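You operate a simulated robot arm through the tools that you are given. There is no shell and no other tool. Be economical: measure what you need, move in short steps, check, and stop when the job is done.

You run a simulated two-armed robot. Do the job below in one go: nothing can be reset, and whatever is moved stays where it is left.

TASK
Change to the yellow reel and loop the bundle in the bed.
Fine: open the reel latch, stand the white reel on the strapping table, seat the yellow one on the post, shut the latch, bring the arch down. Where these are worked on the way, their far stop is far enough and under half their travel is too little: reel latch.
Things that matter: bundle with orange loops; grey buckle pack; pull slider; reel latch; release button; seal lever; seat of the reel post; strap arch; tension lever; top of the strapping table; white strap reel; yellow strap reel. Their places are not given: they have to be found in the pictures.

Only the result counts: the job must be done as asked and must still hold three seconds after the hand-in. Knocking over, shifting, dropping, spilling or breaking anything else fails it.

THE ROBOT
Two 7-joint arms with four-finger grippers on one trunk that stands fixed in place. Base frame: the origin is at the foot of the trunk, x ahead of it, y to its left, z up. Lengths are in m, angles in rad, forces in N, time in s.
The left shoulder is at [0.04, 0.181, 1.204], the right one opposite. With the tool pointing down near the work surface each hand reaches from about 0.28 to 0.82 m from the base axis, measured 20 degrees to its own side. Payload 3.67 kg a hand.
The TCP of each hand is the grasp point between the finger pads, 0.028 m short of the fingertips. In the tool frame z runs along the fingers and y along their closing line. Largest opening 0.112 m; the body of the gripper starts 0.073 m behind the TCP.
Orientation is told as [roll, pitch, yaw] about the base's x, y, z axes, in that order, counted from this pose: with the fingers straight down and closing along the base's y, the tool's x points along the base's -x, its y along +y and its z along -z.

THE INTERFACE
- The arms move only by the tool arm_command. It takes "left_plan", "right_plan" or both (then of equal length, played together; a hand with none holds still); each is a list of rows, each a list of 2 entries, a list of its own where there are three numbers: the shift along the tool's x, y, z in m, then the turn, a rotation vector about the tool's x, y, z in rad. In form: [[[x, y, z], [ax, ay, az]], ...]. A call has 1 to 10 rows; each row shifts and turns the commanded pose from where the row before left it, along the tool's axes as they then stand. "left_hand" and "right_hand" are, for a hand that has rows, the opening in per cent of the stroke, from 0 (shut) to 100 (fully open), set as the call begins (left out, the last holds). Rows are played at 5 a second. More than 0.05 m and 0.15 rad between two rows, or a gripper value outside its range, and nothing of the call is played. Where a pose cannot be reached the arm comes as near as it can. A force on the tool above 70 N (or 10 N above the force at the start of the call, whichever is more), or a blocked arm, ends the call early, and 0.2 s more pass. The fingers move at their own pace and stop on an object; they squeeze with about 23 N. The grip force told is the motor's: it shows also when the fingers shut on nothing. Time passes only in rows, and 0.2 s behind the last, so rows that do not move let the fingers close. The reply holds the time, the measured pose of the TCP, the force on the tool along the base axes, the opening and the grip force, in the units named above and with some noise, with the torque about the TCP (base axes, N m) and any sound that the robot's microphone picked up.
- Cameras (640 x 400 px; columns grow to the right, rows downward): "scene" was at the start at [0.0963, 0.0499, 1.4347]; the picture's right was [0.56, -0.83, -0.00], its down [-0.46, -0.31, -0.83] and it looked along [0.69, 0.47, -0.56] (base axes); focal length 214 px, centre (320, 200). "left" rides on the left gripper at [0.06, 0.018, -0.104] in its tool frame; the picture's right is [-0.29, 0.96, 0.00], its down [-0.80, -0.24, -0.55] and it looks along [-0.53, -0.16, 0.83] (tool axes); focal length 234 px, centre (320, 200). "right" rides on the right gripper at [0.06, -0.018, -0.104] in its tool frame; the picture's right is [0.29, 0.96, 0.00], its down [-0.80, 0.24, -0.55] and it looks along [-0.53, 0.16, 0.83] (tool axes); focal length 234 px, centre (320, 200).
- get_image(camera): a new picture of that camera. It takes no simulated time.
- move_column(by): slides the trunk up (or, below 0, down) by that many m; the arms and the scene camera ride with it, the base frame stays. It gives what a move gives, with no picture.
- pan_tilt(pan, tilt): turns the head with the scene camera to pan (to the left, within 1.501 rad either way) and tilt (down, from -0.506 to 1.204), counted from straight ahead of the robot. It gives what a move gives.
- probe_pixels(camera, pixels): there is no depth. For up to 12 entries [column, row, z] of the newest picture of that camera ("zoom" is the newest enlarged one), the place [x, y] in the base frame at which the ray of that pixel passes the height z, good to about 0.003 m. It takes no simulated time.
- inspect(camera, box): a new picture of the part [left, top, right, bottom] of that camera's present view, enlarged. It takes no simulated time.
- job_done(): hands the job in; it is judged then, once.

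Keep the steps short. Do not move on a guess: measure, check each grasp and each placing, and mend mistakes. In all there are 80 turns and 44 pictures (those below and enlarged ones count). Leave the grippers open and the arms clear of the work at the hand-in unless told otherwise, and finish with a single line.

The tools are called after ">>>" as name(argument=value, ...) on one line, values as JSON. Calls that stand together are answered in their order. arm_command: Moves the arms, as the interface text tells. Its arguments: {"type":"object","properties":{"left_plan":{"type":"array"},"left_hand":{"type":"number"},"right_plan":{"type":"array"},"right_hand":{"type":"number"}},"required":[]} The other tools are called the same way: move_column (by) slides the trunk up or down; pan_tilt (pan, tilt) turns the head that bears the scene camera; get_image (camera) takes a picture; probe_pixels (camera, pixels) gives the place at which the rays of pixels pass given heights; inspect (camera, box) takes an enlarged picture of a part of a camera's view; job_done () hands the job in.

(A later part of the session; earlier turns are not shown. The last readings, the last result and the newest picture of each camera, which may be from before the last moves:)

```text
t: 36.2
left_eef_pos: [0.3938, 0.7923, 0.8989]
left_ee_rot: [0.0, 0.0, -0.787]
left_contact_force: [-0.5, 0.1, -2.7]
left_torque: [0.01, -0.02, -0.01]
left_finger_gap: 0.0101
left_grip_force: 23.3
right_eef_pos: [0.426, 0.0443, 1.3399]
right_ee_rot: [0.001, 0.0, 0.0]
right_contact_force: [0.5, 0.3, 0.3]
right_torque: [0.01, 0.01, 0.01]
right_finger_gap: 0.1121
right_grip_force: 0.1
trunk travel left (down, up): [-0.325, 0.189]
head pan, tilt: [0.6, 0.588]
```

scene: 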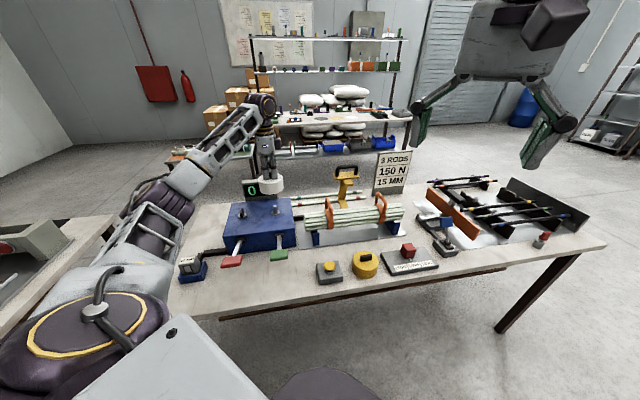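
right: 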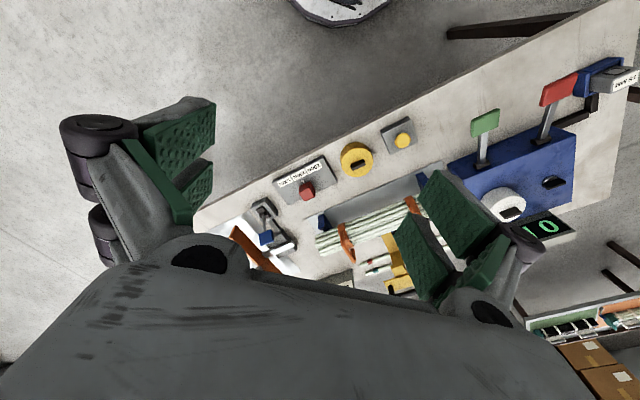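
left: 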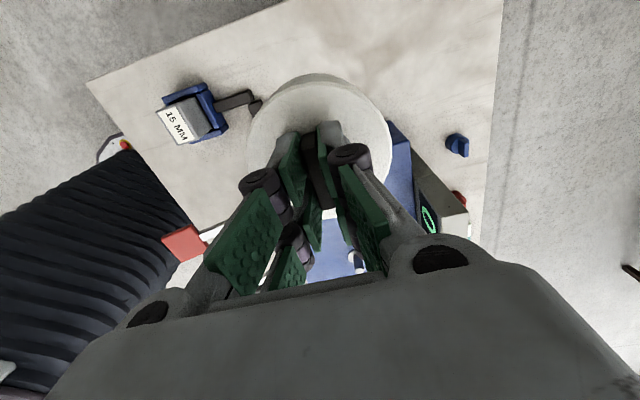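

>>> arm_command(left_plan=[[[0, 0, 0.003], [0, 0, 0]], [[0, 0, 0.003], [0, 0, 0]], [[0, 0, 0.003], [0, 0, 0]], [[0, 0, 0], [0, 0, 0]]])

>>> arm_command(left_plan=[[[0, 0, 0.003], [0, 0, 0]], [[0, 0, 0.003], [0, 0, 0]], [[0, 0, 0], [0, 0, 0]]])

```text
t: 37.2
left_eef_pos: [0.3939, 0.7921, 0.8904]
left_ee_rot: [-0.001, 0.0, -0.787]
left_contact_force: [-0.1, -0.4, -2.6]
left_torque: [-0.06, 0.0, -0.01]
left_finger_gap: 0.0101
left_grip_force: 22.9
right_eef_pos: [0.4268, 0.0437, 1.3404]
right_ee_rot: [0.0, -0.001, 0.0]
right_contact_force: [-0.9, 0.9, 0.4]
right_torque: [0.05, -0.01, -0.01]
right_finger_gap: 0.1122
right_grip_force: 0.0
trunk travel left (down, up): [-0.325, 0.189]
head pan, tilt: [0.6, 0.588]
```

```text
t: 38.0
left_eef_pos: [0.3943, 0.7914, 0.8857]
left_ee_rot: [0.0, -0.001, -0.786]
left_contact_force: [0.0, -0.2, -2.3]
left_torque: [-0.02, -0.04, 0.03]
left_finger_gap: 0.0099
left_grip_force: 23.1
right_eef_pos: [0.4277, 0.0444, 1.3391]
right_ee_rot: [0.0, -0.001, -0.001]
right_contact_force: [0.4, 0.9, 0.3]
right_torque: [-0.01, 0.0, 0.01]
right_finger_gap: 0.112
right_grip_force: 0.1
trunk travel left (down, up): [-0.325, 0.189]
head pan, tilt: [0.6, 0.588]
```

Still hanging at 0.886. I check in the scene view how far the bottom is from the table.

>>> inspect(camera="scene", box=[160, 150, 280, 250])

```text
4.00 times, centred on (220, 200) of scene
```

zoom: 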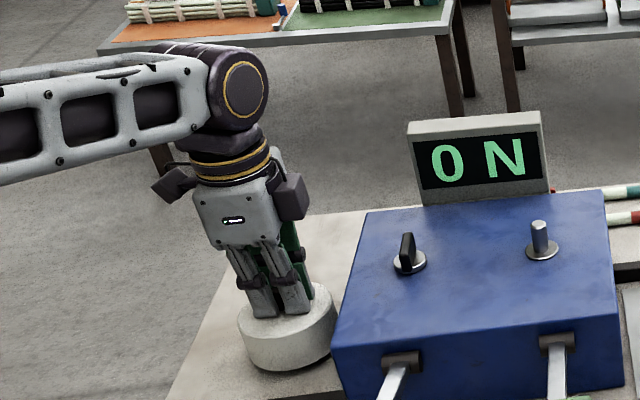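

>>> probe_pixels(camera="scene", pixels=[[212, 243, 0.8], [212, 243, 0.82], [184, 262, 0.75], [184, 262, 0.8], [334, 284, 0.75], [334, 284, 0.8]])

>>> arm_command(left_plan=[[[0, 0, 0.003], [0, 0, 0]], [[0, 0, 0.003], [0, 0, 0]], [[0, 0, 0.003], [0, 0, 0]], [[0, 0, 0], [0, 0, 0]]])

```text
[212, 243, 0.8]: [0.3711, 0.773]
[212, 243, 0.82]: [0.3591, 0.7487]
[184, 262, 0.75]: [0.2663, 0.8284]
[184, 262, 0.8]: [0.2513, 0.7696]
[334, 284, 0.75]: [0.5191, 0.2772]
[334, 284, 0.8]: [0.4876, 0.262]
```

```text
t: 39.0
left_eef_pos: [0.3926, 0.7923, 0.8762]
left_ee_rot: [0.001, 0.001, -0.787]
left_contact_force: [-0.6, -0.3, -2.1]
left_torque: [0.03, 0.01, -0.04]
left_finger_gap: 0.0099
left_grip_force: 23.3
right_eef_pos: [0.4271, 0.0443, 1.3399]
right_ee_rot: [-0.002, -0.001, 0.001]
right_contact_force: [0.4, 0.1, -0.6]
right_torque: [0.03, -0.01, 0.0]
right_finger_gap: 0.1118
right_grip_force: 0.2
trunk travel left (down, up): [-0.325, 0.189]
head pan, tilt: [0.6, 0.588]
```

Bottom was ≈0.81; the table is lower than I thought. Keep stepping down.

>>> arm_command(left_plan=[[[0, 0, 0.003], [0, 0, 0]], [[0, 0, 0.003], [0, 0, 0]], [[0, 0, 0.003], [0, 0, 0]], [[0, 0, 0], [0, 0, 0]]])

>>> arm_command(left_plan=[[[0, 0, 0.003], [0, 0, 0]], [[0, 0, 0.003], [0, 0, 0]], [[0, 0, 0], [0, 0, 0]]])

```text
t: 40.0
left_eef_pos: [0.393, 0.7929, 0.872]
left_ee_rot: [0.004, 0.0, -0.788]
left_contact_force: [0.1, 5.2, 19.1]
left_torque: [-0.05, -0.08, -0.02]
left_finger_gap: 0.01
left_grip_force: 22.6
right_eef_pos: [0.4255, 0.0425, 1.3407]
right_ee_rot: [0.001, -0.002, -0.001]
right_contact_force: [-0.1, 0.4, 0.0]
right_torque: [0.05, 0.01, -0.02]
right_finger_gap: 0.1121
right_grip_force: 0.0
trunk travel left (down, up): [-0.325, 0.189]
head pan, tilt: [0.6, 0.588]
```

```text
t: 40.8
left_eef_pos: [0.3936, 0.792, 0.8713]
left_ee_rot: [0.016, -0.001, -0.786]
left_contact_force: [5.8, 11.1, 50.4]
left_torque: [0.12, 0.08, -0.11]
left_finger_gap: 0.0094
left_grip_force: 23.1
right_eef_pos: [0.424, 0.0395, 1.3417]
right_ee_rot: [0.004, -0.003, 0.001]
right_contact_force: [0.0, -0.6, 0.2]
right_torque: [-0.02, 0.0, -0.02]
right_finger_gap: 0.112
right_grip_force: 0.1
trunk travel left (down, up): [-0.325, 0.189]
head pan, tilt: [0.6, 0.588]
```

Contact at TCP z=0.872: the reel stands on the table. Ease the pressure, open, then rise.

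>>> arm_command(left_plan=[[[0, 0, -0.006], [0, 0, 0]], [[0, 0, -0.003], [0, 0, 0]], [[0, 0, 0], [0, 0, 0]]])

>>> arm_command(left_plan=[[[0, 0, 0], [0, 0, 0]], [[0, 0, 0], [0, 0, 0]], [[0, 0, -0.02], [0, 0, 0]], [[0, 0, -0.03], [0, 0, 0]], [[0, 0, -0.045], [0, 0, 0]], [[0, 0, -0.045], [0, 0, 0]], [[0, 0, -0.045], [0, 0, 0]], [[0, 0, -0.045], [0, 0, 0]]], left_hand=45)

>>> get_image(camera="left")

```text
t: 41.6
left_eef_pos: [0.3931, 0.7892, 0.872]
left_ee_rot: [-0.003, 0.0, -0.79]
left_contact_force: [1.1, 3.1, 16.2]
left_torque: [-0.01, -0.15, 0.05]
left_finger_gap: 0.01
left_grip_force: 22.7
right_eef_pos: [0.4265, 0.0428, 1.3403]
right_ee_rot: [0.001, -0.001, 0.0]
right_contact_force: [0.9, -0.1, 0.3]
right_torque: [0.0, -0.01, -0.05]
right_finger_gap: 0.112
right_grip_force: 0.1
trunk travel left (down, up): [-0.325, 0.189]
head pan, tilt: [0.6, 0.588]
```

```text
t: 43.4
left_eef_pos: [0.3972, 0.7916, 1.1032]
left_ee_rot: [-0.001, 0.0, -0.785]
left_contact_force: [0.7, -0.1, 0.4]
left_torque: [0.01, -0.01, 0.0]
left_finger_gap: 0.0502
left_grip_force: 0.1
right_eef_pos: [0.4259, 0.0445, 1.3404]
right_ee_rot: [0.0, 0.002, 0.001]
right_contact_force: [1.4, -0.8, 0.5]
right_torque: [-0.01, 0.03, -0.03]
right_finger_gap: 0.112
right_grip_force: 0.1
trunk travel left (down, up): [-0.325, 0.189]
head pan, tilt: [0.6, 0.588]
```

```text
17 pictures are left
```

left: 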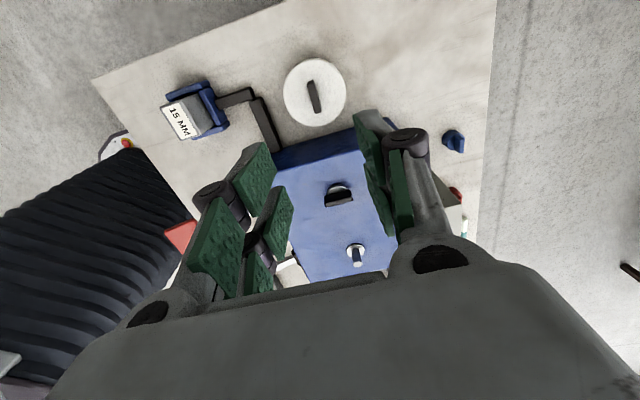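

White reel stands freely. Next: the yellow reel near (0.585, 0.212). I travel at z≈1.10 and pull the right hand aside to give room.

>>> arm_command(left_plan=[[[-0.0418, -0.0213, 0], [0, 0, 0]], [[-0.0418, -0.0213, 0], [0, 0, 0]], [[-0.0418, -0.0213, 0], [0, 0, 0]], [[-0.0418, -0.0213, 0], [0, 0, 0]], [[-0.0418, -0.0213, 0], [0, 0, 0]], [[-0.0418, -0.0213, 0], [0, 0, 0]]], right_plan=[[[0, -0.035, 0], [0, 0, 0]], [[0, -0.035, 0], [0, 0, 0]], [[0, -0.035, 0], [0, 0, 0]], [[0, -0.035, 0], [0, 0, 0]], [[0, -0.035, 0], [0, 0, 0]], [[0, 0, 0], [0, 0, 0]]])

>>> arm_command(left_plan=[[[-0.0418, -0.0213, 0], [0, 0, 0]], [[-0.0418, -0.0213, 0], [0, 0, 0]], [[-0.0418, -0.0213, 0], [0, 0, 0]], [[-0.0418, -0.0213, 0], [0, 0, 0]], [[-0.0418, -0.0213, 0], [0, 0, 0]], [[-0.0418, -0.0213, 0], [0, 0, 0]], [[-0.0418, -0.0213, 0], [0, 0, 0]], [[0, 0, 0], [0, 0, 0]]])

>>> get_image(camera="left")

```text
t: 44.8
left_eef_pos: [0.4806, 0.524, 1.0999]
left_ee_rot: [-0.003, 0.0, -0.786]
left_contact_force: [-0.5, 0.3, -0.1]
left_torque: [-0.02, 0.02, 0.0]
left_finger_gap: 0.0503
left_grip_force: 0.1
right_eef_pos: [0.4279, -0.1341, 1.3413]
right_ee_rot: [0.0, 0.003, 0.001]
right_contact_force: [0.5, 0.9, -0.3]
right_torque: [-0.01, 0.01, 0.01]
right_finger_gap: 0.112
right_grip_force: 0.1
trunk travel left (down, up): [-0.325, 0.189]
head pan, tilt: [0.6, 0.588]
```

```text
t: 46.6
left_eef_pos: [0.5806, 0.2132, 1.1007]
left_ee_rot: [0.0, 0.0, -0.787]
left_contact_force: [0.8, -0.6, 0.6]
left_torque: [-0.01, 0.0, 0.01]
left_finger_gap: 0.0505
left_grip_force: 0.0
right_eef_pos: [0.4275, -0.1327, 1.3428]
right_ee_rot: [0.0, 0.0, 0.0]
right_contact_force: [0.2, 0.2, -0.3]
right_torque: [-0.01, -0.01, 0.02]
right_finger_gap: 0.1123
right_grip_force: 0.0
trunk travel left (down, up): [-0.325, 0.189]
head pan, tilt: [0.6, 0.588]
```

```text
16 pictures are left
```

left: 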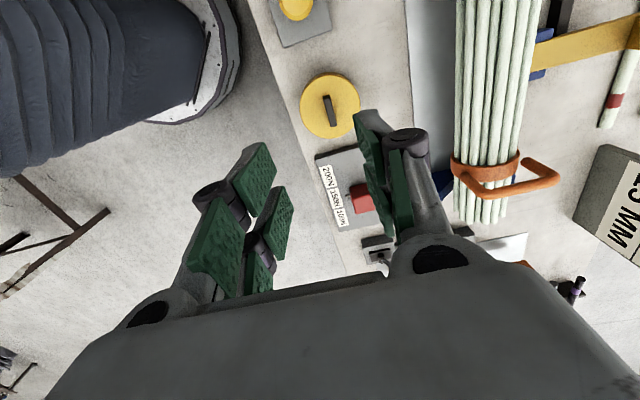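

Yellow reel handle at (329,110), already parallel to the tool. Probe it, and compare the axis of expected tip position.

>>> probe_pixels(camera="left", pixels=[[329, 110, 0.855], [329, 110, 0.83], [325, 95, 0.855], [333, 126, 0.855], [330, 106, 0.835]])

```text
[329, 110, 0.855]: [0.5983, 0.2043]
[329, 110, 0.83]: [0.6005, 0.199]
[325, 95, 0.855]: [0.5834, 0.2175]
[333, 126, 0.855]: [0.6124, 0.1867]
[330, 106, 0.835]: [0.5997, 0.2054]
```

Move 19 mm along −x, 5 mm along +y, and lower to TCP z≈0.88.

>>> arm_command(left_plan=[[[-0.0194, 0.0052, 0.03], [0, 0, 0]], [[0, 0, 0.045], [0, 0, 0]], [[0, 0, 0.045], [0, 0, 0]], [[0, 0, 0.045], [0, 0, 0]], [[0, 0, 0.045], [0, 0, 0]], [[0, 0, 0.012], [0, 0, 0]], [[0, 0, 0], [0, 0, 0]]])

>>> get_image(camera="left")

```text
t: 48.2
left_eef_pos: [0.6002, 0.2014, 0.879]
left_ee_rot: [0.001, 0.001, -0.788]
left_contact_force: [-0.2, -0.1, -0.7]
left_torque: [0.02, 0.0, 0.02]
left_finger_gap: 0.0506
left_grip_force: 0.1
right_eef_pos: [0.4274, -0.1333, 1.3426]
right_ee_rot: [0.0, 0.0, 0.001]
right_contact_force: [-0.5, -1.6, 0.0]
right_torque: [0.0, 0.0, 0.02]
right_finger_gap: 0.1119
right_grip_force: 0.1
trunk travel left (down, up): [-0.325, 0.189]
head pan, tilt: [0.6, 0.588]
```

```text
15 pictures are left
```

left: 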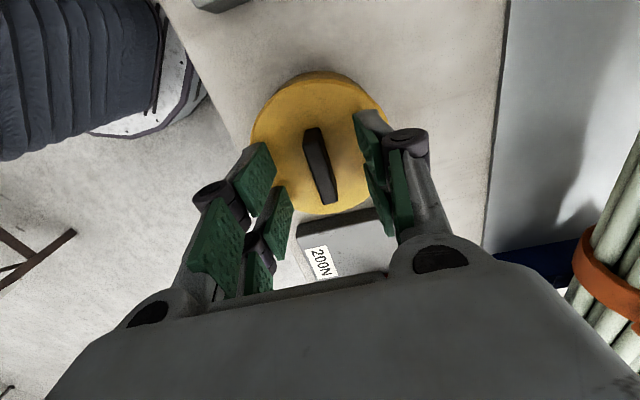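

The bar sits centred at (320,165). Lower 5 mm, close, then lift a hair.

>>> arm_command(left_plan=[[[0, 0, 0.005], [0, 0, 0]], [[0, 0, 0], [0, 0, 0]]])

>>> arm_command(left_plan=[[[0, 0, 0], [0, 0, 0]], [[0, 0, 0], [0, 0, 0]], [[0, 0, 0], [0, 0, 0]], [[0, 0, 0], [0, 0, 0]]], left_hand=0)

>>> arm_command(left_plan=[[[0, 0, -0.003], [0, 0, 0]], [[0, 0, -0.003], [0, 0, 0]], [[0, 0, -0.004], [0, 0, 0]], [[0, 0, -0.006], [0, 0, 0]], [[0, 0, 0], [0, 0, 0]]])

```text
t: 48.8
left_eef_pos: [0.5996, 0.2019, 0.8737]
left_ee_rot: [0.0, 0.0, -0.786]
left_contact_force: [0.4, -0.1, -0.4]
left_torque: [0.0, -0.01, 0.0]
left_finger_gap: 0.0505
left_grip_force: 0.0
right_eef_pos: [0.4285, -0.133, 1.3433]
right_ee_rot: [-0.001, 0.0, 0.0]
right_contact_force: [-0.3, -0.2, -0.6]
right_torque: [0.01, 0.02, -0.01]
right_finger_gap: 0.1119
right_grip_force: 0.0
trunk travel left (down, up): [-0.325, 0.189]
head pan, tilt: [0.6, 0.588]
```

```text
t: 49.8
left_eef_pos: [0.6005, 0.2028, 0.8738]
left_ee_rot: [0.001, 0.001, -0.787]
left_contact_force: [0.2, 0.1, -0.3]
left_torque: [-0.02, -0.07, -0.03]
left_finger_gap: 0.0099
left_grip_force: 22.5
right_eef_pos: [0.4281, -0.1345, 1.3429]
right_ee_rot: [-0.001, 0.0, 0.001]
right_contact_force: [0.4, 0.3, -0.2]
right_torque: [-0.02, -0.02, 0.03]
right_finger_gap: 0.112
right_grip_force: 0.1
trunk travel left (down, up): [-0.325, 0.189]
head pan, tilt: [0.6, 0.588]
```

```text
t: 51.0
left_eef_pos: [0.6, 0.2025, 0.8905]
left_ee_rot: [-0.001, 0.0, -0.788]
left_contact_force: [-1.2, 0.7, -2.9]
left_torque: [0.02, 0.0, -0.02]
left_finger_gap: 0.0098
left_grip_force: 23.1
right_eef_pos: [0.4283, -0.1348, 1.3413]
right_ee_rot: [-0.001, -0.001, 0.0]
right_contact_force: [0.1, 0.1, -0.2]
right_torque: [0.0, -0.01, -0.03]
right_finger_gap: 0.1121
right_grip_force: 0.1
trunk travel left (down, up): [-0.325, 0.189]
head pan, tilt: [0.6, 0.588]
```

Lifted (2.9 N). Raise to ~1.10 and check how the reel hangs compared with the white one.

>>> arm_command(left_plan=[[[0, 0, -0.015], [0, 0, 0]], [[0, 0, -0.025], [0, 0, 0]], [[0, 0, -0.035], [0, 0, 0]], [[0, 0, -0.035], [0, 0, 0]], [[0, 0, -0.035], [0, 0, 0]], [[0, 0, -0.035], [0, 0, 0]], [[0, 0, -0.025], [0, 0, 0]], [[0, 0, 0], [0, 0, 0]]])

>>> arm_command(left_plan=[[[0.02, 0, 0], [0, 0, 0]], [[0.035, 0, 0], [0, 0, 0]], [[0.035, 0, 0], [0, 0, 0]], [[0.035, 0, 0], [0, 0, 0]], [[0.035, 0, 0], [0, 0, 0]], [[0.035, 0, 0], [0, 0, 0]], [[0.035, 0, 0], [0, 0, 0]], [[0.035, 0, 0], [0, 0, 0]], [[0.034, 0, 0], [0, 0, 0]], [[0, 0, 0], [0, 0, 0]]])

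>>> arm_command(left_plan=[[[0, 0.02, 0], [0, 0, 0]], [[0, 0.035, 0], [0, 0, 0]], [[0, 0.035, 0], [0, 0, 0]], [[0, 0.035, 0], [0, 0, 0]], [[0, 0.035, 0], [0, 0, 0]], [[0, 0.035, 0], [0, 0, 0]], [[0, 0.035, 0], [0, 0, 0]], [[0, 0.0334, 0], [0, 0, 0]], [[0, 0, 0], [0, 0, 0]]])

>>> get_image(camera="left")

```text
t: 52.8
left_eef_pos: [0.5994, 0.2027, 1.0941]
left_ee_rot: [0.0, 0.0, -0.787]
left_contact_force: [0.0, 0.2, -3.1]
left_torque: [0.0, 0.01, -0.01]
left_finger_gap: 0.01
left_grip_force: 23.2
right_eef_pos: [0.4282, -0.134, 1.3424]
right_ee_rot: [0.0, -0.001, 0.0]
right_contact_force: [-0.4, 1.0, 0.0]
right_torque: [0.03, 0.01, -0.01]
right_finger_gap: 0.1117
right_grip_force: 0.0
trunk travel left (down, up): [-0.325, 0.189]
head pan, tilt: [0.6, 0.588]
```

```text
t: 55.0
left_eef_pos: [0.3902, 0.4124, 1.0926]
left_ee_rot: [-0.002, -0.002, -0.791]
left_contact_force: [0.3, 0.1, -2.9]
left_torque: [-0.02, 0.01, -0.01]
left_finger_gap: 0.0098
left_grip_force: 23.4
right_eef_pos: [0.4292, -0.1344, 1.3416]
right_ee_rot: [0.001, 0.002, 0.0]
right_contact_force: [-0.2, 0.8, -0.9]
right_torque: [-0.01, 0.03, 0.04]
right_finger_gap: 0.1121
right_grip_force: 0.1
trunk travel left (down, up): [-0.325, 0.189]
head pan, tilt: [0.6, 0.588]
```

```text
t: 57.0
left_eef_pos: [0.577, 0.6035, 1.0954]
left_ee_rot: [0.0, -0.001, -0.787]
left_contact_force: [0.4, 0.5, -2.3]
left_torque: [-0.03, -0.04, -0.01]
left_finger_gap: 0.0099
left_grip_force: 23.2
right_eef_pos: [0.4272, -0.1348, 1.3421]
right_ee_rot: [0.0, 0.001, 0.0]
right_contact_force: [0.0, -1.0, 0.3]
right_torque: [0.01, 0.0, 0.02]
right_finger_gap: 0.1119
right_grip_force: 0.1
trunk travel left (down, up): [-0.325, 0.189]
head pan, tilt: [0.6, 0.588]
```

```text
14 pictures are left
```

left: 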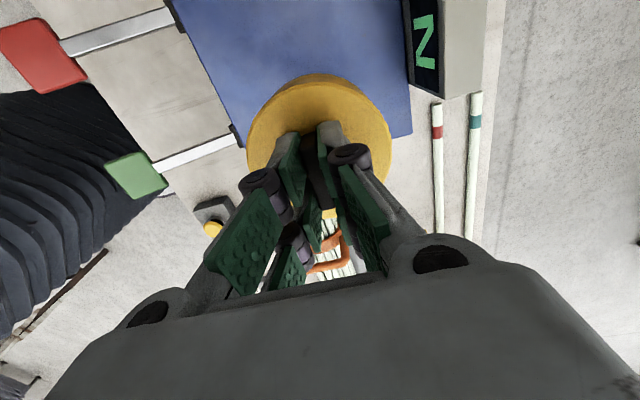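

The yellow reel hangs exactly as the white did (disc edges 246/391). Lower to ~1.025 above the post and re-read the position.

>>> arm_command(left_plan=[[[0, -0.002, 0.03], [0, 0, 0]], [[0, 0, 0.03], [0, 0, 0]], [[0, 0, 0.01], [0, 0, 0]], [[0, 0, 0], [0, 0, 0]], [[0, 0, 0], [0, 0, 0]]])

>>> arm_command(left_plan=[[[0, 0, 0], [0, 0, 0]]])

>>> inspect(camera="scene", box=[230, 160, 310, 240])

```text
t: 58.2
left_eef_pos: [0.5739, 0.5999, 1.0225]
left_ee_rot: [0.001, -0.001, -0.787]
left_contact_force: [0.7, 0.0, -1.3]
left_torque: [0.0, -0.02, -0.04]
left_finger_gap: 0.0102
left_grip_force: 23.2
right_eef_pos: [0.4291, -0.133, 1.3421]
right_ee_rot: [0.0, 0.0, 0.0]
right_contact_force: [-0.8, -0.4, -0.4]
right_torque: [-0.01, -0.02, -0.01]
right_finger_gap: 0.1119
right_grip_force: 0.1
trunk travel left (down, up): [-0.325, 0.189]
head pan, tilt: [0.6, 0.588]
```

```text
t: 58.6
left_eef_pos: [0.5731, 0.5996, 1.0242]
left_ee_rot: [0.0, 0.0, -0.788]
left_contact_force: [0.0, -0.8, -2.1]
left_torque: [0.02, 0.02, 0.02]
left_finger_gap: 0.0099
left_grip_force: 23.7
right_eef_pos: [0.4275, -0.1333, 1.3419]
right_ee_rot: [0.0, 0.001, 0.0]
right_contact_force: [0.2, 0.4, 0.3]
right_torque: [0.0, -0.01, 0.01]
right_finger_gap: 0.1121
right_grip_force: 0.3
trunk travel left (down, up): [-0.325, 0.189]
head pan, tilt: [0.6, 0.588]
```

```text
5.00 times, centred on (270, 200) of scene
```

zoom: 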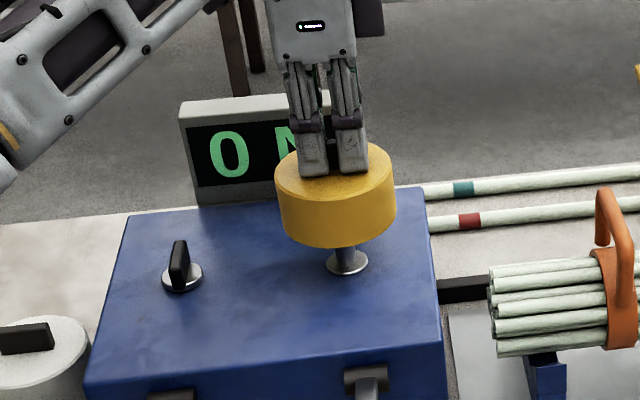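

Reel is over the post (image column matches the seated white reel). Shift +1.5 mm forward and lower slowly.

>>> arm_command(left_plan=[[[0, 0.0015, 0.004], [0, 0, 0]], [[0, 0, 0.005], [0, 0, 0]], [[0, 0, 0.005], [0, 0, 0]], [[0, 0, 0.005], [0, 0, 0]], [[0, 0, 0], [0, 0, 0]]])

>>> arm_command(left_plan=[[[0, 0, 0.005], [0, 0, 0]], [[0, 0, 0.005], [0, 0, 0]], [[0, 0, 0.005], [0, 0, 0]], [[0, 0, 0], [0, 0, 0]]])

```text
t: 59.8
left_eef_pos: [0.5732, 0.6005, 1.0058]
left_ee_rot: [-0.001, 0.0, -0.787]
left_contact_force: [-0.3, 1.1, -2.3]
left_torque: [0.01, -0.01, -0.01]
left_finger_gap: 0.0097
left_grip_force: 23.2
right_eef_pos: [0.4281, -0.1338, 1.3426]
right_ee_rot: [0.0, 0.0, -0.001]
right_contact_force: [0.6, -0.1, 0.6]
right_torque: [0.02, 0.01, 0.02]
right_finger_gap: 0.112
right_grip_force: 0.1
trunk travel left (down, up): [-0.325, 0.189]
head pan, tilt: [0.6, 0.588]
```

```text
t: 60.8
left_eef_pos: [0.5737, 0.6012, 0.9889]
left_ee_rot: [-0.001, -0.001, -0.787]
left_contact_force: [0.8, 0.6, -3.3]
left_torque: [0.0, 0.0, -0.01]
left_finger_gap: 0.0104
left_grip_force: 23.3
right_eef_pos: [0.4267, -0.1338, 1.342]
right_ee_rot: [0.001, -0.001, -0.002]
right_contact_force: [-0.1, -0.3, 0.5]
right_torque: [0.0, -0.05, 0.03]
right_finger_gap: 0.112
right_grip_force: 0.1
trunk travel left (down, up): [-0.325, 0.189]
head pan, tilt: [0.6, 0.588]
```

No contact force: it slides on the post. Go on to seat height ≈0.977.

>>> arm_command(left_plan=[[[0, 0, 0.004], [0, 0, 0]], [[0, 0, 0.004], [0, 0, 0]], [[0, 0, 0.003], [0, 0, 0]], [[0, 0, 0.002], [0, 0, 0]], [[0, 0, 0], [0, 0, 0]]])

```text
t: 62.0
left_eef_pos: [0.574, 0.5994, 0.9773]
left_ee_rot: [0.0, 0.0, -0.788]
left_contact_force: [0.0, 0.0, -2.1]
left_torque: [-0.03, 0.01, -0.03]
left_finger_gap: 0.0102
left_grip_force: 23.3
right_eef_pos: [0.4284, -0.1346, 1.3424]
right_ee_rot: [-0.001, 0.001, 0.001]
right_contact_force: [0.1, -0.3, -0.2]
right_torque: [0.02, 0.01, 0.0]
right_finger_gap: 0.1119
right_grip_force: 0.1
trunk travel left (down, up): [-0.325, 0.189]
head pan, tilt: [0.6, 0.588]
```

>>> arm_command(left_plan=[[[0, 0, 0.002], [0, 0, 0]], [[0, 0, 0.002], [0, 0, 0]], [[0, 0, 0.001], [0, 0, 0]], [[0, 0, 0], [0, 0, 0]]])

```text
t: 63.0
left_eef_pos: [0.5738, 0.5993, 0.975]
left_ee_rot: [0.003, -0.003, -0.788]
left_contact_force: [3.8, 6.7, 18.0]
left_torque: [0.21, -0.14, -0.01]
left_finger_gap: 0.0101
left_grip_force: 22.4
right_eef_pos: [0.4262, -0.1349, 1.342]
right_ee_rot: [0.002, -0.003, 0.001]
right_contact_force: [0.4, -0.7, 0.0]
right_torque: [0.0, -0.03, 0.0]
right_finger_gap: 0.1118
right_grip_force: 0.1
trunk travel left (down, up): [-0.325, 0.189]
head pan, tilt: [0.6, 0.588]
```

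Firm contact at 0.975: seated. Ease, release, rise, look.

>>> arm_command(left_plan=[[[0, 0, -0.002], [0, 0, 0]], [[0, 0, 0], [0, 0, 0]]])

>>> arm_command(left_plan=[[[0, 0, 0], [0, 0, 0]], [[0, 0, 0], [0, 0, 0]], [[0, 0, -0.02], [0, 0, 0]], [[0, 0, -0.03], [0, 0, 0]], [[0, 0, -0.045], [0, 0, 0]]], left_hand=45)

>>> inspect(camera="scene", box=[210, 150, 370, 250])

```text
t: 63.6
left_eef_pos: [0.5732, 0.5986, 0.9745]
left_ee_rot: [0.0, -0.002, -0.79]
left_contact_force: [2.0, 3.2, 12.4]
left_torque: [0.06, -0.14, 0.01]
left_finger_gap: 0.01
left_grip_force: 23.0
right_eef_pos: [0.427, -0.1347, 1.3428]
right_ee_rot: [0.0, 0.0, 0.0]
right_contact_force: [-0.1, 0.7, 0.0]
right_torque: [0.01, 0.01, 0.0]
right_finger_gap: 0.1119
right_grip_force: 0.0
trunk travel left (down, up): [-0.325, 0.189]
head pan, tilt: [0.6, 0.588]
```

```text
t: 64.8
left_eef_pos: [0.5728, 0.5942, 1.0691]
left_ee_rot: [-0.001, 0.001, -0.786]
left_contact_force: [0.5, -0.8, -0.3]
left_torque: [0.06, 0.02, -0.02]
left_finger_gap: 0.0504
left_grip_force: 0.0
right_eef_pos: [0.4259, -0.1351, 1.3415]
right_ee_rot: [0.0, 0.001, 0.0]
right_contact_force: [-0.7, -0.2, 0.1]
right_torque: [0.05, 0.02, 0.04]
right_finger_gap: 0.1122
right_grip_force: 0.1
trunk travel left (down, up): [-0.325, 0.189]
head pan, tilt: [0.6, 0.588]
```

```text
4.00 times, centred on (290, 200) of scene
```

zoom: 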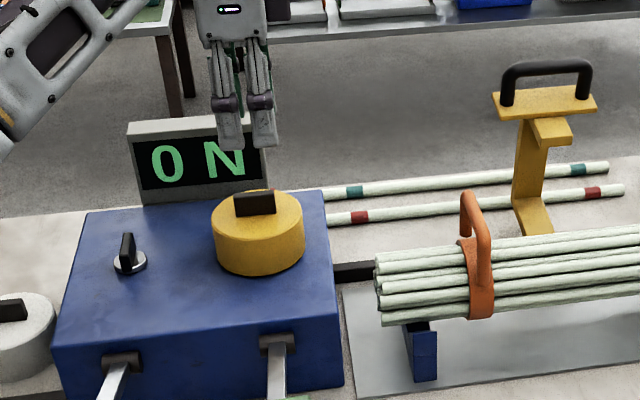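

Yellow reel is seated flush. Now back over the latch (u +0.131 m) and turn the hand to −2.356 to match the bar.

>>> arm_command(left_plan=[[[0.044, 0.001, 0], [0, 0, 0]], [[0.044, 0, 0], [0, 0, 0]], [[0.042, 0, 0], [0, 0, 0]], [[0, 0, 0], [0, 0, 0.15]], [[0, 0, 0], [0, 0, 0.15]], [[0, 0, 0], [0, 0, 0.15]], [[0, 0, 0], [0, 0, 0.15]], [[0, 0, 0], [0, 0, 0.15]], [[0, 0, 0], [0, 0, 0.15]], [[0, 0, 0], [0, 0, 0.15]]])

>>> arm_command(left_plan=[[[0, 0, 0], [0, 0, 0.15]], [[0, 0, 0], [0, 0, 0.15]], [[0, 0, 0], [0, 0, 0.15]], [[0, 0, 0], [0, 0, 0.07]], [[0, 0, 0], [0, 0, 0]]])

>>> get_image(camera="left")

```text
t: 67.0
left_eef_pos: [0.4817, 0.6908, 1.0695]
left_ee_rot: [-0.001, 0.001, -1.839]
left_contact_force: [0.3, -0.2, 0.4]
left_torque: [0.03, 0.0, -0.02]
left_finger_gap: 0.0502
left_grip_force: 0.0
right_eef_pos: [0.4278, -0.134, 1.342]
right_ee_rot: [0.001, 0.001, -0.001]
right_contact_force: [-0.3, 0.7, 0.3]
right_torque: [-0.02, -0.01, 0.01]
right_finger_gap: 0.1121
right_grip_force: 0.2
trunk travel left (down, up): [-0.325, 0.189]
head pan, tilt: [0.6, 0.588]
```

```text
t: 68.2
left_eef_pos: [0.4831, 0.6919, 1.0684]
left_ee_rot: [0.0, 0.0, -2.356]
left_contact_force: [0.1, -0.4, -0.5]
left_torque: [0.01, 0.0, 0.0]
left_finger_gap: 0.0503
left_grip_force: 0.2
right_eef_pos: [0.427, -0.1333, 1.3427]
right_ee_rot: [0.0, 0.0, 0.0]
right_contact_force: [-0.4, -0.1, -0.1]
right_torque: [0.01, -0.01, -0.01]
right_finger_gap: 0.112
right_grip_force: 0.1
trunk travel left (down, up): [-0.325, 0.189]
head pan, tilt: [0.6, 0.588]
```

```text
11 pictures are left
```

left: 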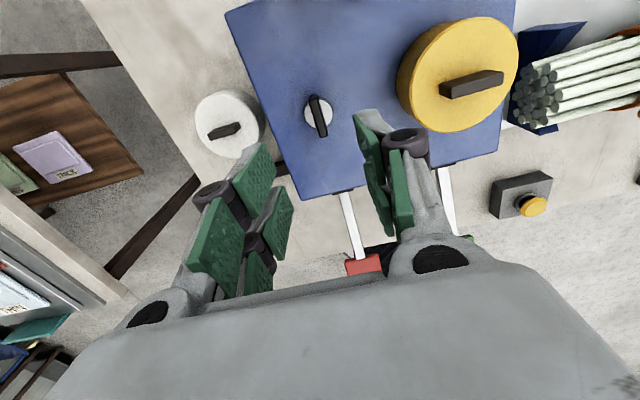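

Bar centre (319,116) is right beneath. Lower to 0.942 and close.

>>> arm_command(left_plan=[[[0, 0, 0.04], [0, 0, 0]], [[0, 0, 0.04], [0, 0, 0]], [[0, 0, 0.035], [0, 0, 0]], [[0, 0, 0.012], [0, 0, 0]], [[0, 0, 0], [0, 0, 0]]])

>>> arm_command(left_plan=[[[0, 0, 0], [0, 0, 0]], [[0, 0, 0], [0, 0, 0]], [[0, 0, 0], [0, 0, 0]], [[0, 0, 0], [0, 0, 0]]], left_hand=0)

```text
t: 69.4
left_eef_pos: [0.484, 0.6906, 0.9414]
left_ee_rot: [0.0, -0.001, -2.356]
left_contact_force: [-0.6, 0.3, 0.3]
left_torque: [0.01, -0.01, 0.01]
left_finger_gap: 0.0506
left_grip_force: 0.2
right_eef_pos: [0.4278, -0.1346, 1.3423]
right_ee_rot: [0.0, 0.001, 0.001]
right_contact_force: [0.5, -0.2, -0.6]
right_torque: [-0.01, 0.01, 0.01]
right_finger_gap: 0.1121
right_grip_force: 0.0
trunk travel left (down, up): [-0.325, 0.189]
head pan, tilt: [0.6, 0.588]
```

```text
t: 70.4
left_eef_pos: [0.4821, 0.6937, 0.9403]
left_ee_rot: [-0.002, -0.001, -2.356]
left_contact_force: [-8.7, 8.8, -1.0]
left_torque: [0.17, 0.37, 0.01]
left_finger_gap: 0.01
left_grip_force: 45.0
right_eef_pos: [0.4258, -0.1327, 1.3418]
right_ee_rot: [-0.001, -0.001, 0.0]
right_contact_force: [-0.4, -0.2, 0.4]
right_torque: [-0.01, 0.02, -0.01]
right_finger_gap: 0.112
right_grip_force: 0.1
trunk travel left (down, up): [-0.325, 0.189]
head pan, tilt: [0.6, 0.588]
```

Bar gripped. Turn back toward shut: −1.4 rad first.

>>> arm_command(left_plan=[[[0, -0.002, 0], [0, 0, -0.14]], [[0, 0, 0], [0, 0, -0.14]], [[0, 0, 0], [0, 0, -0.14]], [[0, 0, 0], [0, 0, -0.14]], [[0, 0, 0], [0, 0, -0.14]], [[0, 0, 0], [0, 0, -0.14]], [[0, 0, 0], [0, 0, -0.14]], [[0, 0, 0], [0, 0, -0.14]], [[0, 0, 0], [0, 0, -0.14]], [[0, 0, 0], [0, 0, -0.14]]])

>>> arm_command(left_plan=[[[0, 0, 0], [0, 0, -0.1]], [[0, 0, 0], [0, 0, -0.07]], [[0, 0, 0], [0, 0, -0.03]], [[0, 0, 0], [0, 0, 0]]])

```text
t: 72.6
left_eef_pos: [0.4805, 0.693, 0.9411]
left_ee_rot: [-0.002, -0.001, -0.955]
left_contact_force: [-14.1, -9.3, -17.8]
left_torque: [-1.08, -0.26, 0.03]
left_finger_gap: 0.0103
left_grip_force: 44.7
right_eef_pos: [0.4262, -0.1333, 1.3408]
right_ee_rot: [0.001, 0.001, -0.002]
right_contact_force: [0.5, -0.3, 0.2]
right_torque: [0.02, 0.02, -0.01]
right_finger_gap: 0.1122
right_grip_force: 0.0
trunk travel left (down, up): [-0.325, 0.189]
head pan, tilt: [0.6, 0.588]
```

```text
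t: 73.6
left_eef_pos: [0.4803, 0.6925, 0.942]
left_ee_rot: [-0.002, 0.0, -0.758]
left_contact_force: [-16.0, -13.6, -20.0]
left_torque: [-0.46, 0.24, -1.29]
left_finger_gap: 0.0101
left_grip_force: 44.8
right_eef_pos: [0.4266, -0.1341, 1.3426]
right_ee_rot: [-0.001, 0.001, -0.001]
right_contact_force: [0.4, 0.9, -0.1]
right_torque: [-0.02, 0.03, 0.01]
right_finger_gap: 0.1122
right_grip_force: 0.0
trunk travel left (down, up): [-0.325, 0.189]
head pan, tilt: [0.6, 0.588]
```

Stop felt again (−1.29 N·m) at −0.76: latch shut. Release and rise; then study the arch.

>>> arm_command(left_plan=[[[0, 0, 0], [0, 0, 0.028]], [[0, 0, 0], [0, 0, 0]], [[0, 0, -0.04], [0, 0, 0]], [[0, 0, -0.045], [0, 0, 0]], [[0, 0, -0.045], [0, 0, 0]], [[0, 0, -0.045], [0, 0, 0]], [[0, 0, 0], [0, 0, 0]]], left_hand=45)

>>> inspect(camera="scene", box=[220, 140, 420, 265])

>>> probe_pixels(camera="scene", pixels=[[347, 166, 1.0], [347, 166, 1.1], [341, 205, 0.8], [346, 205, 0.8], [313, 229, 0.85], [395, 215, 0.85], [350, 225, 0.8], [376, 248, 0.8], [320, 262, 0.8]])

```text
t: 75.2
left_eef_pos: [0.4783, 0.6928, 1.1171]
left_ee_rot: [0.001, 0.0, -0.785]
left_contact_force: [-0.1, 0.6, -0.7]
left_torque: [-0.01, -0.01, 0.02]
left_finger_gap: 0.0503
left_grip_force: 0.1
right_eef_pos: [0.4271, -0.1352, 1.3409]
right_ee_rot: [0.0, 0.0, -0.001]
right_contact_force: [-0.1, -0.2, -0.1]
right_torque: [0.04, -0.02, 0.04]
right_finger_gap: 0.112
right_grip_force: 0.1
trunk travel left (down, up): [-0.325, 0.189]
head pan, tilt: [0.6, 0.588]
```

```text
3.20 times, centred on (320, 202) of scene
```

zoom: 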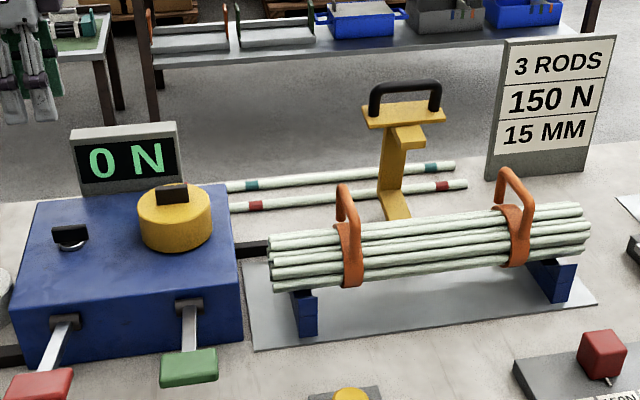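

```text
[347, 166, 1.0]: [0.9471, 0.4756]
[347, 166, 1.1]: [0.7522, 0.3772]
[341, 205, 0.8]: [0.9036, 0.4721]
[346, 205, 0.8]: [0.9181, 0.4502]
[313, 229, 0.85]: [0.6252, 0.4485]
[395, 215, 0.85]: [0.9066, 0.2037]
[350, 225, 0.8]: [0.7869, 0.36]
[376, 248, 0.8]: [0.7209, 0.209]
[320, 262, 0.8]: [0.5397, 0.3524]
```

Latch bar is back at its first orientation. I need a side view of the arch: move the left hand to about (0.652, 0.578, 1.2), camera looking along the bundle.

>>> arm_command(left_plan=[[[0, 0, -0.04], [0, 0, 0]], [[0, 0, -0.045], [0, 0, 0]], [[-0.041, 0.0084, 0], [0, 0, 0]], [[-0.041, 0.0084, 0], [0, 0, 0]], [[-0.041, 0.0084, 0], [0, 0, 0]], [[-0.041, 0.0084, 0], [0, 0, 0]], [[-0.041, 0.0084, 0], [0, 0, 0]], [[0, 0, 0], [0, 0, 0]]])

>>> get_image(camera="left")

```text
t: 77.0
left_eef_pos: [0.6554, 0.5745, 1.2055]
left_ee_rot: [0.001, -0.001, -0.787]
left_contact_force: [-0.6, 0.4, -0.5]
left_torque: [0.0, -0.02, -0.02]
left_finger_gap: 0.0506
left_grip_force: 0.0
right_eef_pos: [0.4266, -0.1341, 1.3426]
right_ee_rot: [0.001, -0.001, -0.001]
right_contact_force: [0.0, 0.7, -0.4]
right_torque: [-0.04, 0.0, 0.01]
right_finger_gap: 0.1121
right_grip_force: 0.0
trunk travel left (down, up): [-0.325, 0.189]
head pan, tilt: [0.6, 0.588]
```

```text
9 pictures are left
```

left: 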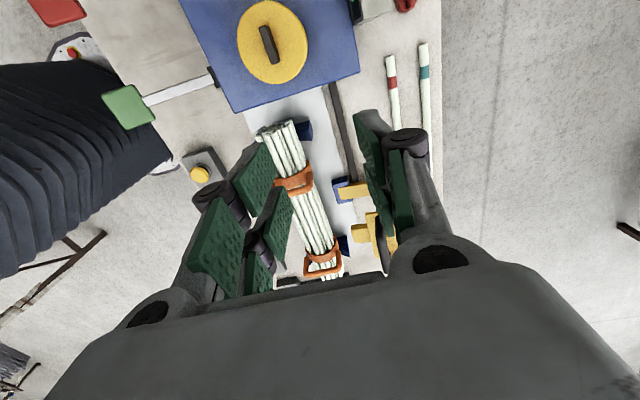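

The arch's base is at (340,190) beside the bed, with the rest hidden behind the right finger. Shift the hand 7 cm along +y for a clear side view.

>>> arm_command(left_plan=[[[0, 0.035, 0], [0, 0, 0]], [[0, 0.035, 0], [0, 0, 0]], [[0, 0, 0], [0, 0, 0]]], left_hand=100)

>>> inspect(camera="left", box=[180, 80, 420, 280])

```text
t: 77.8
left_eef_pos: [0.6699, 0.6046, 1.2023]
left_ee_rot: [-0.001, -0.001, -0.786]
left_contact_force: [-0.1, 0.1, 0.7]
left_torque: [0.04, 0.06, -0.01]
left_finger_gap: 0.1122
left_grip_force: 0.0
left hand out of reach, approached as far as the arm can: row 1, 2
right_eef_pos: [0.4271, -0.1353, 1.3421]
right_ee_rot: [0.0, 0.0, -0.001]
right_contact_force: [-0.2, -0.3, -0.5]
right_torque: [0.02, 0.01, -0.03]
right_finger_gap: 0.1121
right_grip_force: 0.1
trunk travel left (down, up): [-0.325, 0.189]
head pan, tilt: [0.6, 0.588]
```

```text
2.00 times, centred on (300, 180) of left
```

zoom: 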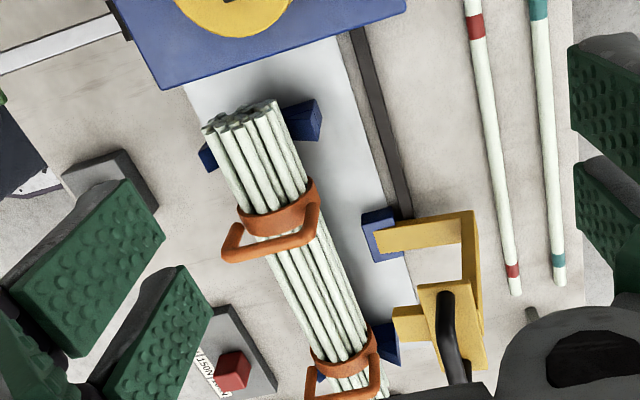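

The arch is a C-frame hinged at the blue block by the bed; it swings over the bundle toward the front. I probe the hinge and handle.

>>> probe_pixels(camera="zoom", pixels=[[450, 338, 1.0], [450, 338, 1.06], [445, 295, 1.0], [445, 295, 1.06], [378, 235, 0.83], [415, 232, 0.83], [470, 225, 0.83], [470, 225, 0.98], [405, 325, 0.97], [478, 365, 0.98], [262, 240, 0.9], [378, 335, 0.85]])

>>> probe_pixels(camera="scene", pixels=[[347, 166, 1.02], [347, 166, 1.04], [347, 166, 1.06], [345, 174, 1.0], [343, 199, 0.82], [347, 184, 0.96], [337, 168, 1.03], [357, 168, 1.03], [331, 222, 0.82]])

```text
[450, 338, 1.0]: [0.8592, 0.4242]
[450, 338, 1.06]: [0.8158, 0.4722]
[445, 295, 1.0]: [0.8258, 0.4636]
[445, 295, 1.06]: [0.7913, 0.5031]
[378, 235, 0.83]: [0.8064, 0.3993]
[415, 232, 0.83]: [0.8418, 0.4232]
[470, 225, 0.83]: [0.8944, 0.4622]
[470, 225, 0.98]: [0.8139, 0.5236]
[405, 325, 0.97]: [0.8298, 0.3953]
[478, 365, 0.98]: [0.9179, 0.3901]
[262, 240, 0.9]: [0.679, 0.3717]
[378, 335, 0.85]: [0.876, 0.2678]
```

```text
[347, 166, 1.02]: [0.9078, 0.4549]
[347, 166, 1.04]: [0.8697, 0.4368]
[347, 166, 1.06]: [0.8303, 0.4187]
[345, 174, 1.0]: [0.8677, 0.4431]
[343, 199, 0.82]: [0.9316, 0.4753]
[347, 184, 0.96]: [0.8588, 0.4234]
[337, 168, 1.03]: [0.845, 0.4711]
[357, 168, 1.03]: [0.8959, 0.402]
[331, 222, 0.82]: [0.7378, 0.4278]
```

Estimates: hinge at (f 0.853, z≈0.83), handle bar centre ≈(0.856, 0.431, 1.046), axis along the bundle. I'll cage the bar between loosely opened fingers with the tool tilted 45° forward and lead it along its arc. First retract and tilt.

>>> arm_command(left_plan=[[[0, -0.05, 0], [0, 0, 0]], [[0, -0.05, 0], [0, 0, 0]], [[0, 0, 0], [-0.131, 0, 0]], [[0, 0, 0], [-0.131, 0, 0]], [[0, 0, 0], [-0.131, 0, 0]], [[0, 0, 0], [-0.131, 0, 0]], [[0, 0, 0], [-0.131, 0, 0]], [[0, 0, 0], [-0.131, 0, 0]], [[0, 0, 0], [0, 0, 0]]], left_hand=40)

```text
t: 79.8
left_eef_pos: [0.5976, 0.5325, 1.2005]
left_ee_rot: [0.787, 0.0, -0.785]
left_contact_force: [0.0, 1.3, 0.1]
left_torque: [-0.01, -0.02, -0.02]
left_finger_gap: 0.0449
left_grip_force: 0.0
right_eef_pos: [0.4278, -0.1339, 1.342]
right_ee_rot: [-0.001, 0.0, -0.002]
right_contact_force: [-0.3, -1.0, 1.0]
right_torque: [-0.01, 0.03, 0.0]
right_finger_gap: 0.1118
right_grip_force: 0.1
trunk travel left (down, up): [-0.325, 0.189]
head pan, tilt: [0.6, 0.588]
```

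Tilt is right (tool pointing forward-down 45°). Now slide along −x 0.254 m to line up with the arch, then look.

>>> arm_command(left_plan=[[[-0.0423, 0, 0], [0, 0, 0]], [[-0.0423, 0, 0], [0, 0, 0]], [[-0.0423, 0, 0], [0, 0, 0]], [[-0.0423, 0, 0], [0, 0, 0]], [[-0.0423, 0, 0], [0, 0, 0]], [[-0.0423, 0, 0], [0, 0, 0]], [[0, 0, 0], [0, 0, 0]]])

>>> get_image(camera="left")

```text
t: 81.4
left_eef_pos: [0.7752, 0.3572, 1.2024]
left_ee_rot: [0.785, 0.0, -0.782]
left_contact_force: [-1.2, 0.3, -0.3]
left_torque: [-0.03, 0.03, 0.01]
left_finger_gap: 0.0451
left_grip_force: 0.1
right_eef_pos: [0.4268, -0.1326, 1.3419]
right_ee_rot: [0.002, 0.002, -0.001]
right_contact_force: [0.7, 0.5, -0.9]
right_torque: [0.0, 0.01, -0.02]
right_finger_gap: 0.1121
right_grip_force: 0.1
trunk travel left (down, up): [-0.325, 0.189]
head pan, tilt: [0.6, 0.588]
```

```text
7 pictures are left
```

left: 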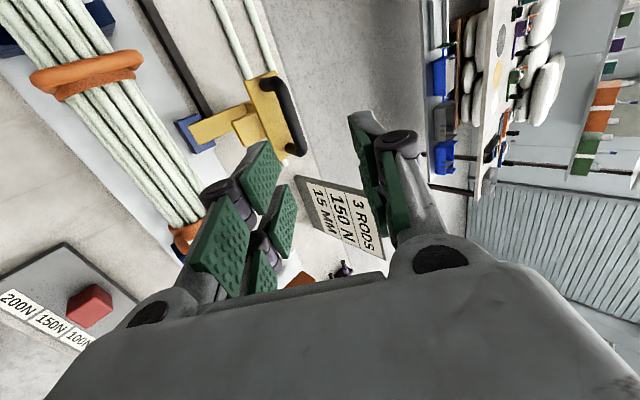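

Handle bar from (270,82) to (301,152). Probe to refine.

>>> probe_pixels(camera="left", pixels=[[288, 115, 1.03], [288, 115, 1.06], [272, 84, 1.05], [300, 150, 1.05], [240, 128, 0.98], [200, 135, 0.83]])

```text
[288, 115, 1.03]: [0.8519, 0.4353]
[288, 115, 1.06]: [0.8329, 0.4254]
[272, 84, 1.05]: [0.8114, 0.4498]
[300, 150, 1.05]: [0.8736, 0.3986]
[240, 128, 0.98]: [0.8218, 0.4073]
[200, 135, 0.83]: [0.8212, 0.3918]
```

Bar at f≈0.900, z≈1.05. Shift −37 mm along tool y, advance 0.11 m along tool z, then check.

>>> arm_command(left_plan=[[[0.003, -0.037, 0], [0, 0, 0]], [[0, 0, 0.04], [0, 0, 0]], [[0, 0, 0.04], [0, 0, 0]], [[0, 0, 0.03], [0, 0, 0]], [[0, 0, 0], [0, 0, 0]]])

>>> get_image(camera="left")

```text
t: 82.6
left_eef_pos: [0.8095, 0.3933, 1.0964]
left_ee_rot: [0.785, 0.0, -0.785]
left_contact_force: [-0.5, 0.3, -0.3]
left_torque: [0.0, 0.02, 0.03]
left_finger_gap: 0.0448
left_grip_force: 0.2
right_eef_pos: [0.4275, -0.1345, 1.343]
right_ee_rot: [0.001, -0.001, 0.0]
right_contact_force: [-0.4, 0.2, -0.4]
right_torque: [-0.01, -0.01, 0.0]
right_finger_gap: 0.1121
right_grip_force: 0.0
trunk travel left (down, up): [-0.325, 0.189]
head pan, tilt: [0.6, 0.588]
```

```text
6 pictures are left
```

left: 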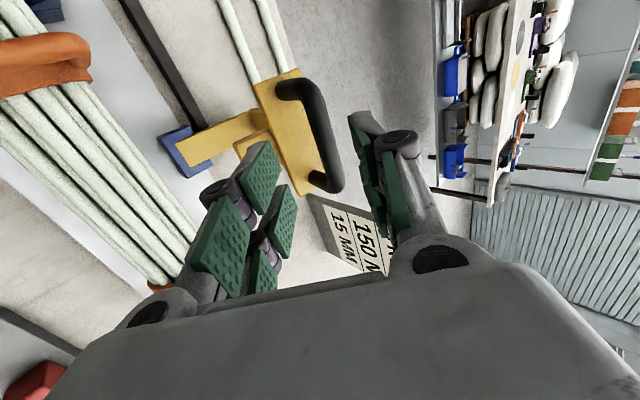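

Bar is centred between the fingers' line. Advance 45 mm more with the gap narrowed a little.

>>> arm_command(left_plan=[[[0, 0, 0.02], [0, 0, 0]], [[0, 0, 0.015], [0, 0, 0]], [[0, 0, 0.01], [0, 0, 0]], [[0, 0, 0], [0, 0, 0]]])

>>> inspect(camera="left", box=[180, 80, 420, 280])

```text
t: 83.6
left_eef_pos: [0.8326, 0.4145, 1.063]
left_ee_rot: [0.785, -0.001, -0.784]
left_contact_force: [0.2, 0.5, 0.4]
left_torque: [0.02, -0.01, -0.01]
left_finger_gap: 0.0445
left_grip_force: 0.0
right_eef_pos: [0.4278, -0.134, 1.3418]
right_ee_rot: [-0.001, 0.0, -0.002]
right_contact_force: [0.3, 0.1, 1.0]
right_torque: [-0.01, 0.01, 0.03]
right_finger_gap: 0.1122
right_grip_force: 0.0
trunk travel left (down, up): [-0.325, 0.189]
head pan, tilt: [0.6, 0.588]
```

```text
2.00 times, centred on (300, 180) of left
```

zoom: 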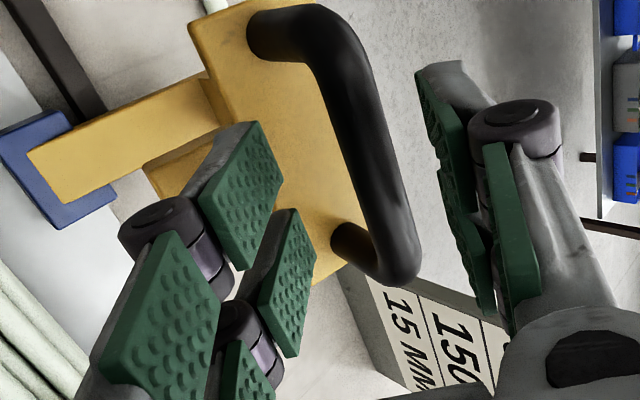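

Bar is entering the gap. Advance 12 mm and narrow the fingers to 25 %.

>>> arm_command(left_plan=[[[0, 0, 0.006], [0, 0, 0]], [[0, 0, 0.006], [0, 0, 0]], [[0, 0, 0], [0, 0, 0]]])

>>> arm_command(left_plan=[[[0, 0, 0], [0, 0, 0]], [[0, 0, 0], [0, 0, 0]]], left_hand=22)

```text
t: 84.4
left_eef_pos: [0.8399, 0.4208, 1.0556]
left_ee_rot: [0.787, 0.0, -0.785]
left_contact_force: [-0.1, 0.4, -0.4]
left_torque: [-0.02, -0.01, 0.0]
left_finger_gap: 0.0447
left_grip_force: 0.1
right_eef_pos: [0.4279, -0.1346, 1.3429]
right_ee_rot: [0.001, 0.001, -0.001]
right_contact_force: [0.4, -0.4, 0.8]
right_torque: [-0.03, -0.03, 0.05]
right_finger_gap: 0.112
right_grip_force: 0.0
trunk travel left (down, up): [-0.325, 0.189]
head pan, tilt: [0.6, 0.588]
```

```text
t: 85.0
left_eef_pos: [0.8404, 0.4208, 1.0566]
left_ee_rot: [0.786, 0.001, -0.785]
left_contact_force: [-1.0, 0.0, 0.0]
left_torque: [-0.01, -0.03, 0.02]
left_finger_gap: 0.0245
left_grip_force: 0.0
right_eef_pos: [0.4273, -0.1343, 1.3422]
right_ee_rot: [-0.001, -0.001, 0.001]
right_contact_force: [0.3, -0.3, 0.0]
right_torque: [0.01, -0.02, 0.02]
right_finger_gap: 0.1119
right_grip_force: 0.1
trunk travel left (down, up): [-0.325, 0.189]
head pan, tilt: [0.6, 0.588]
```

Bar is caged. Begin the arc gently: first ~20°.

>>> arm_command(left_plan=[[[0, -0.0122, -0.0152], [0, 0, 0]], [[0, -0.0122, -0.0152], [0, 0, 0]], [[0, -0.0146, -0.0129], [0, 0, 0]], [[0, -0.0146, -0.0129], [0, 0, 0]], [[0, 0, 0], [0, 0, 0]]])

>>> get_image(camera="left")

```text
t: 86.2
left_eef_pos: [0.7858, 0.3644, 1.0567]
left_ee_rot: [0.785, 0.002, -0.784]
left_contact_force: [0.4, 1.5, 2.9]
left_torque: [0.0, -0.08, -0.01]
left_finger_gap: 0.0264
left_grip_force: 1.4
right_eef_pos: [0.4285, -0.1337, 1.3418]
right_ee_rot: [-0.001, 0.0, 0.001]
right_contact_force: [0.3, -0.2, 0.5]
right_torque: [0.0, -0.02, 0.0]
right_finger_gap: 0.1121
right_grip_force: 0.0
trunk travel left (down, up): [-0.325, 0.189]
head pan, tilt: [0.6, 0.588]
```

```text
4 pictures are left
```

left: 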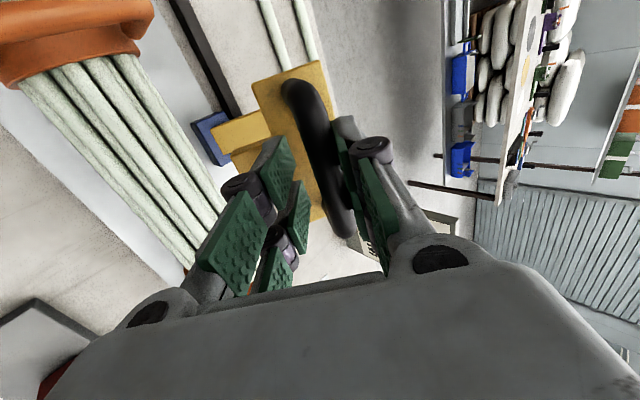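

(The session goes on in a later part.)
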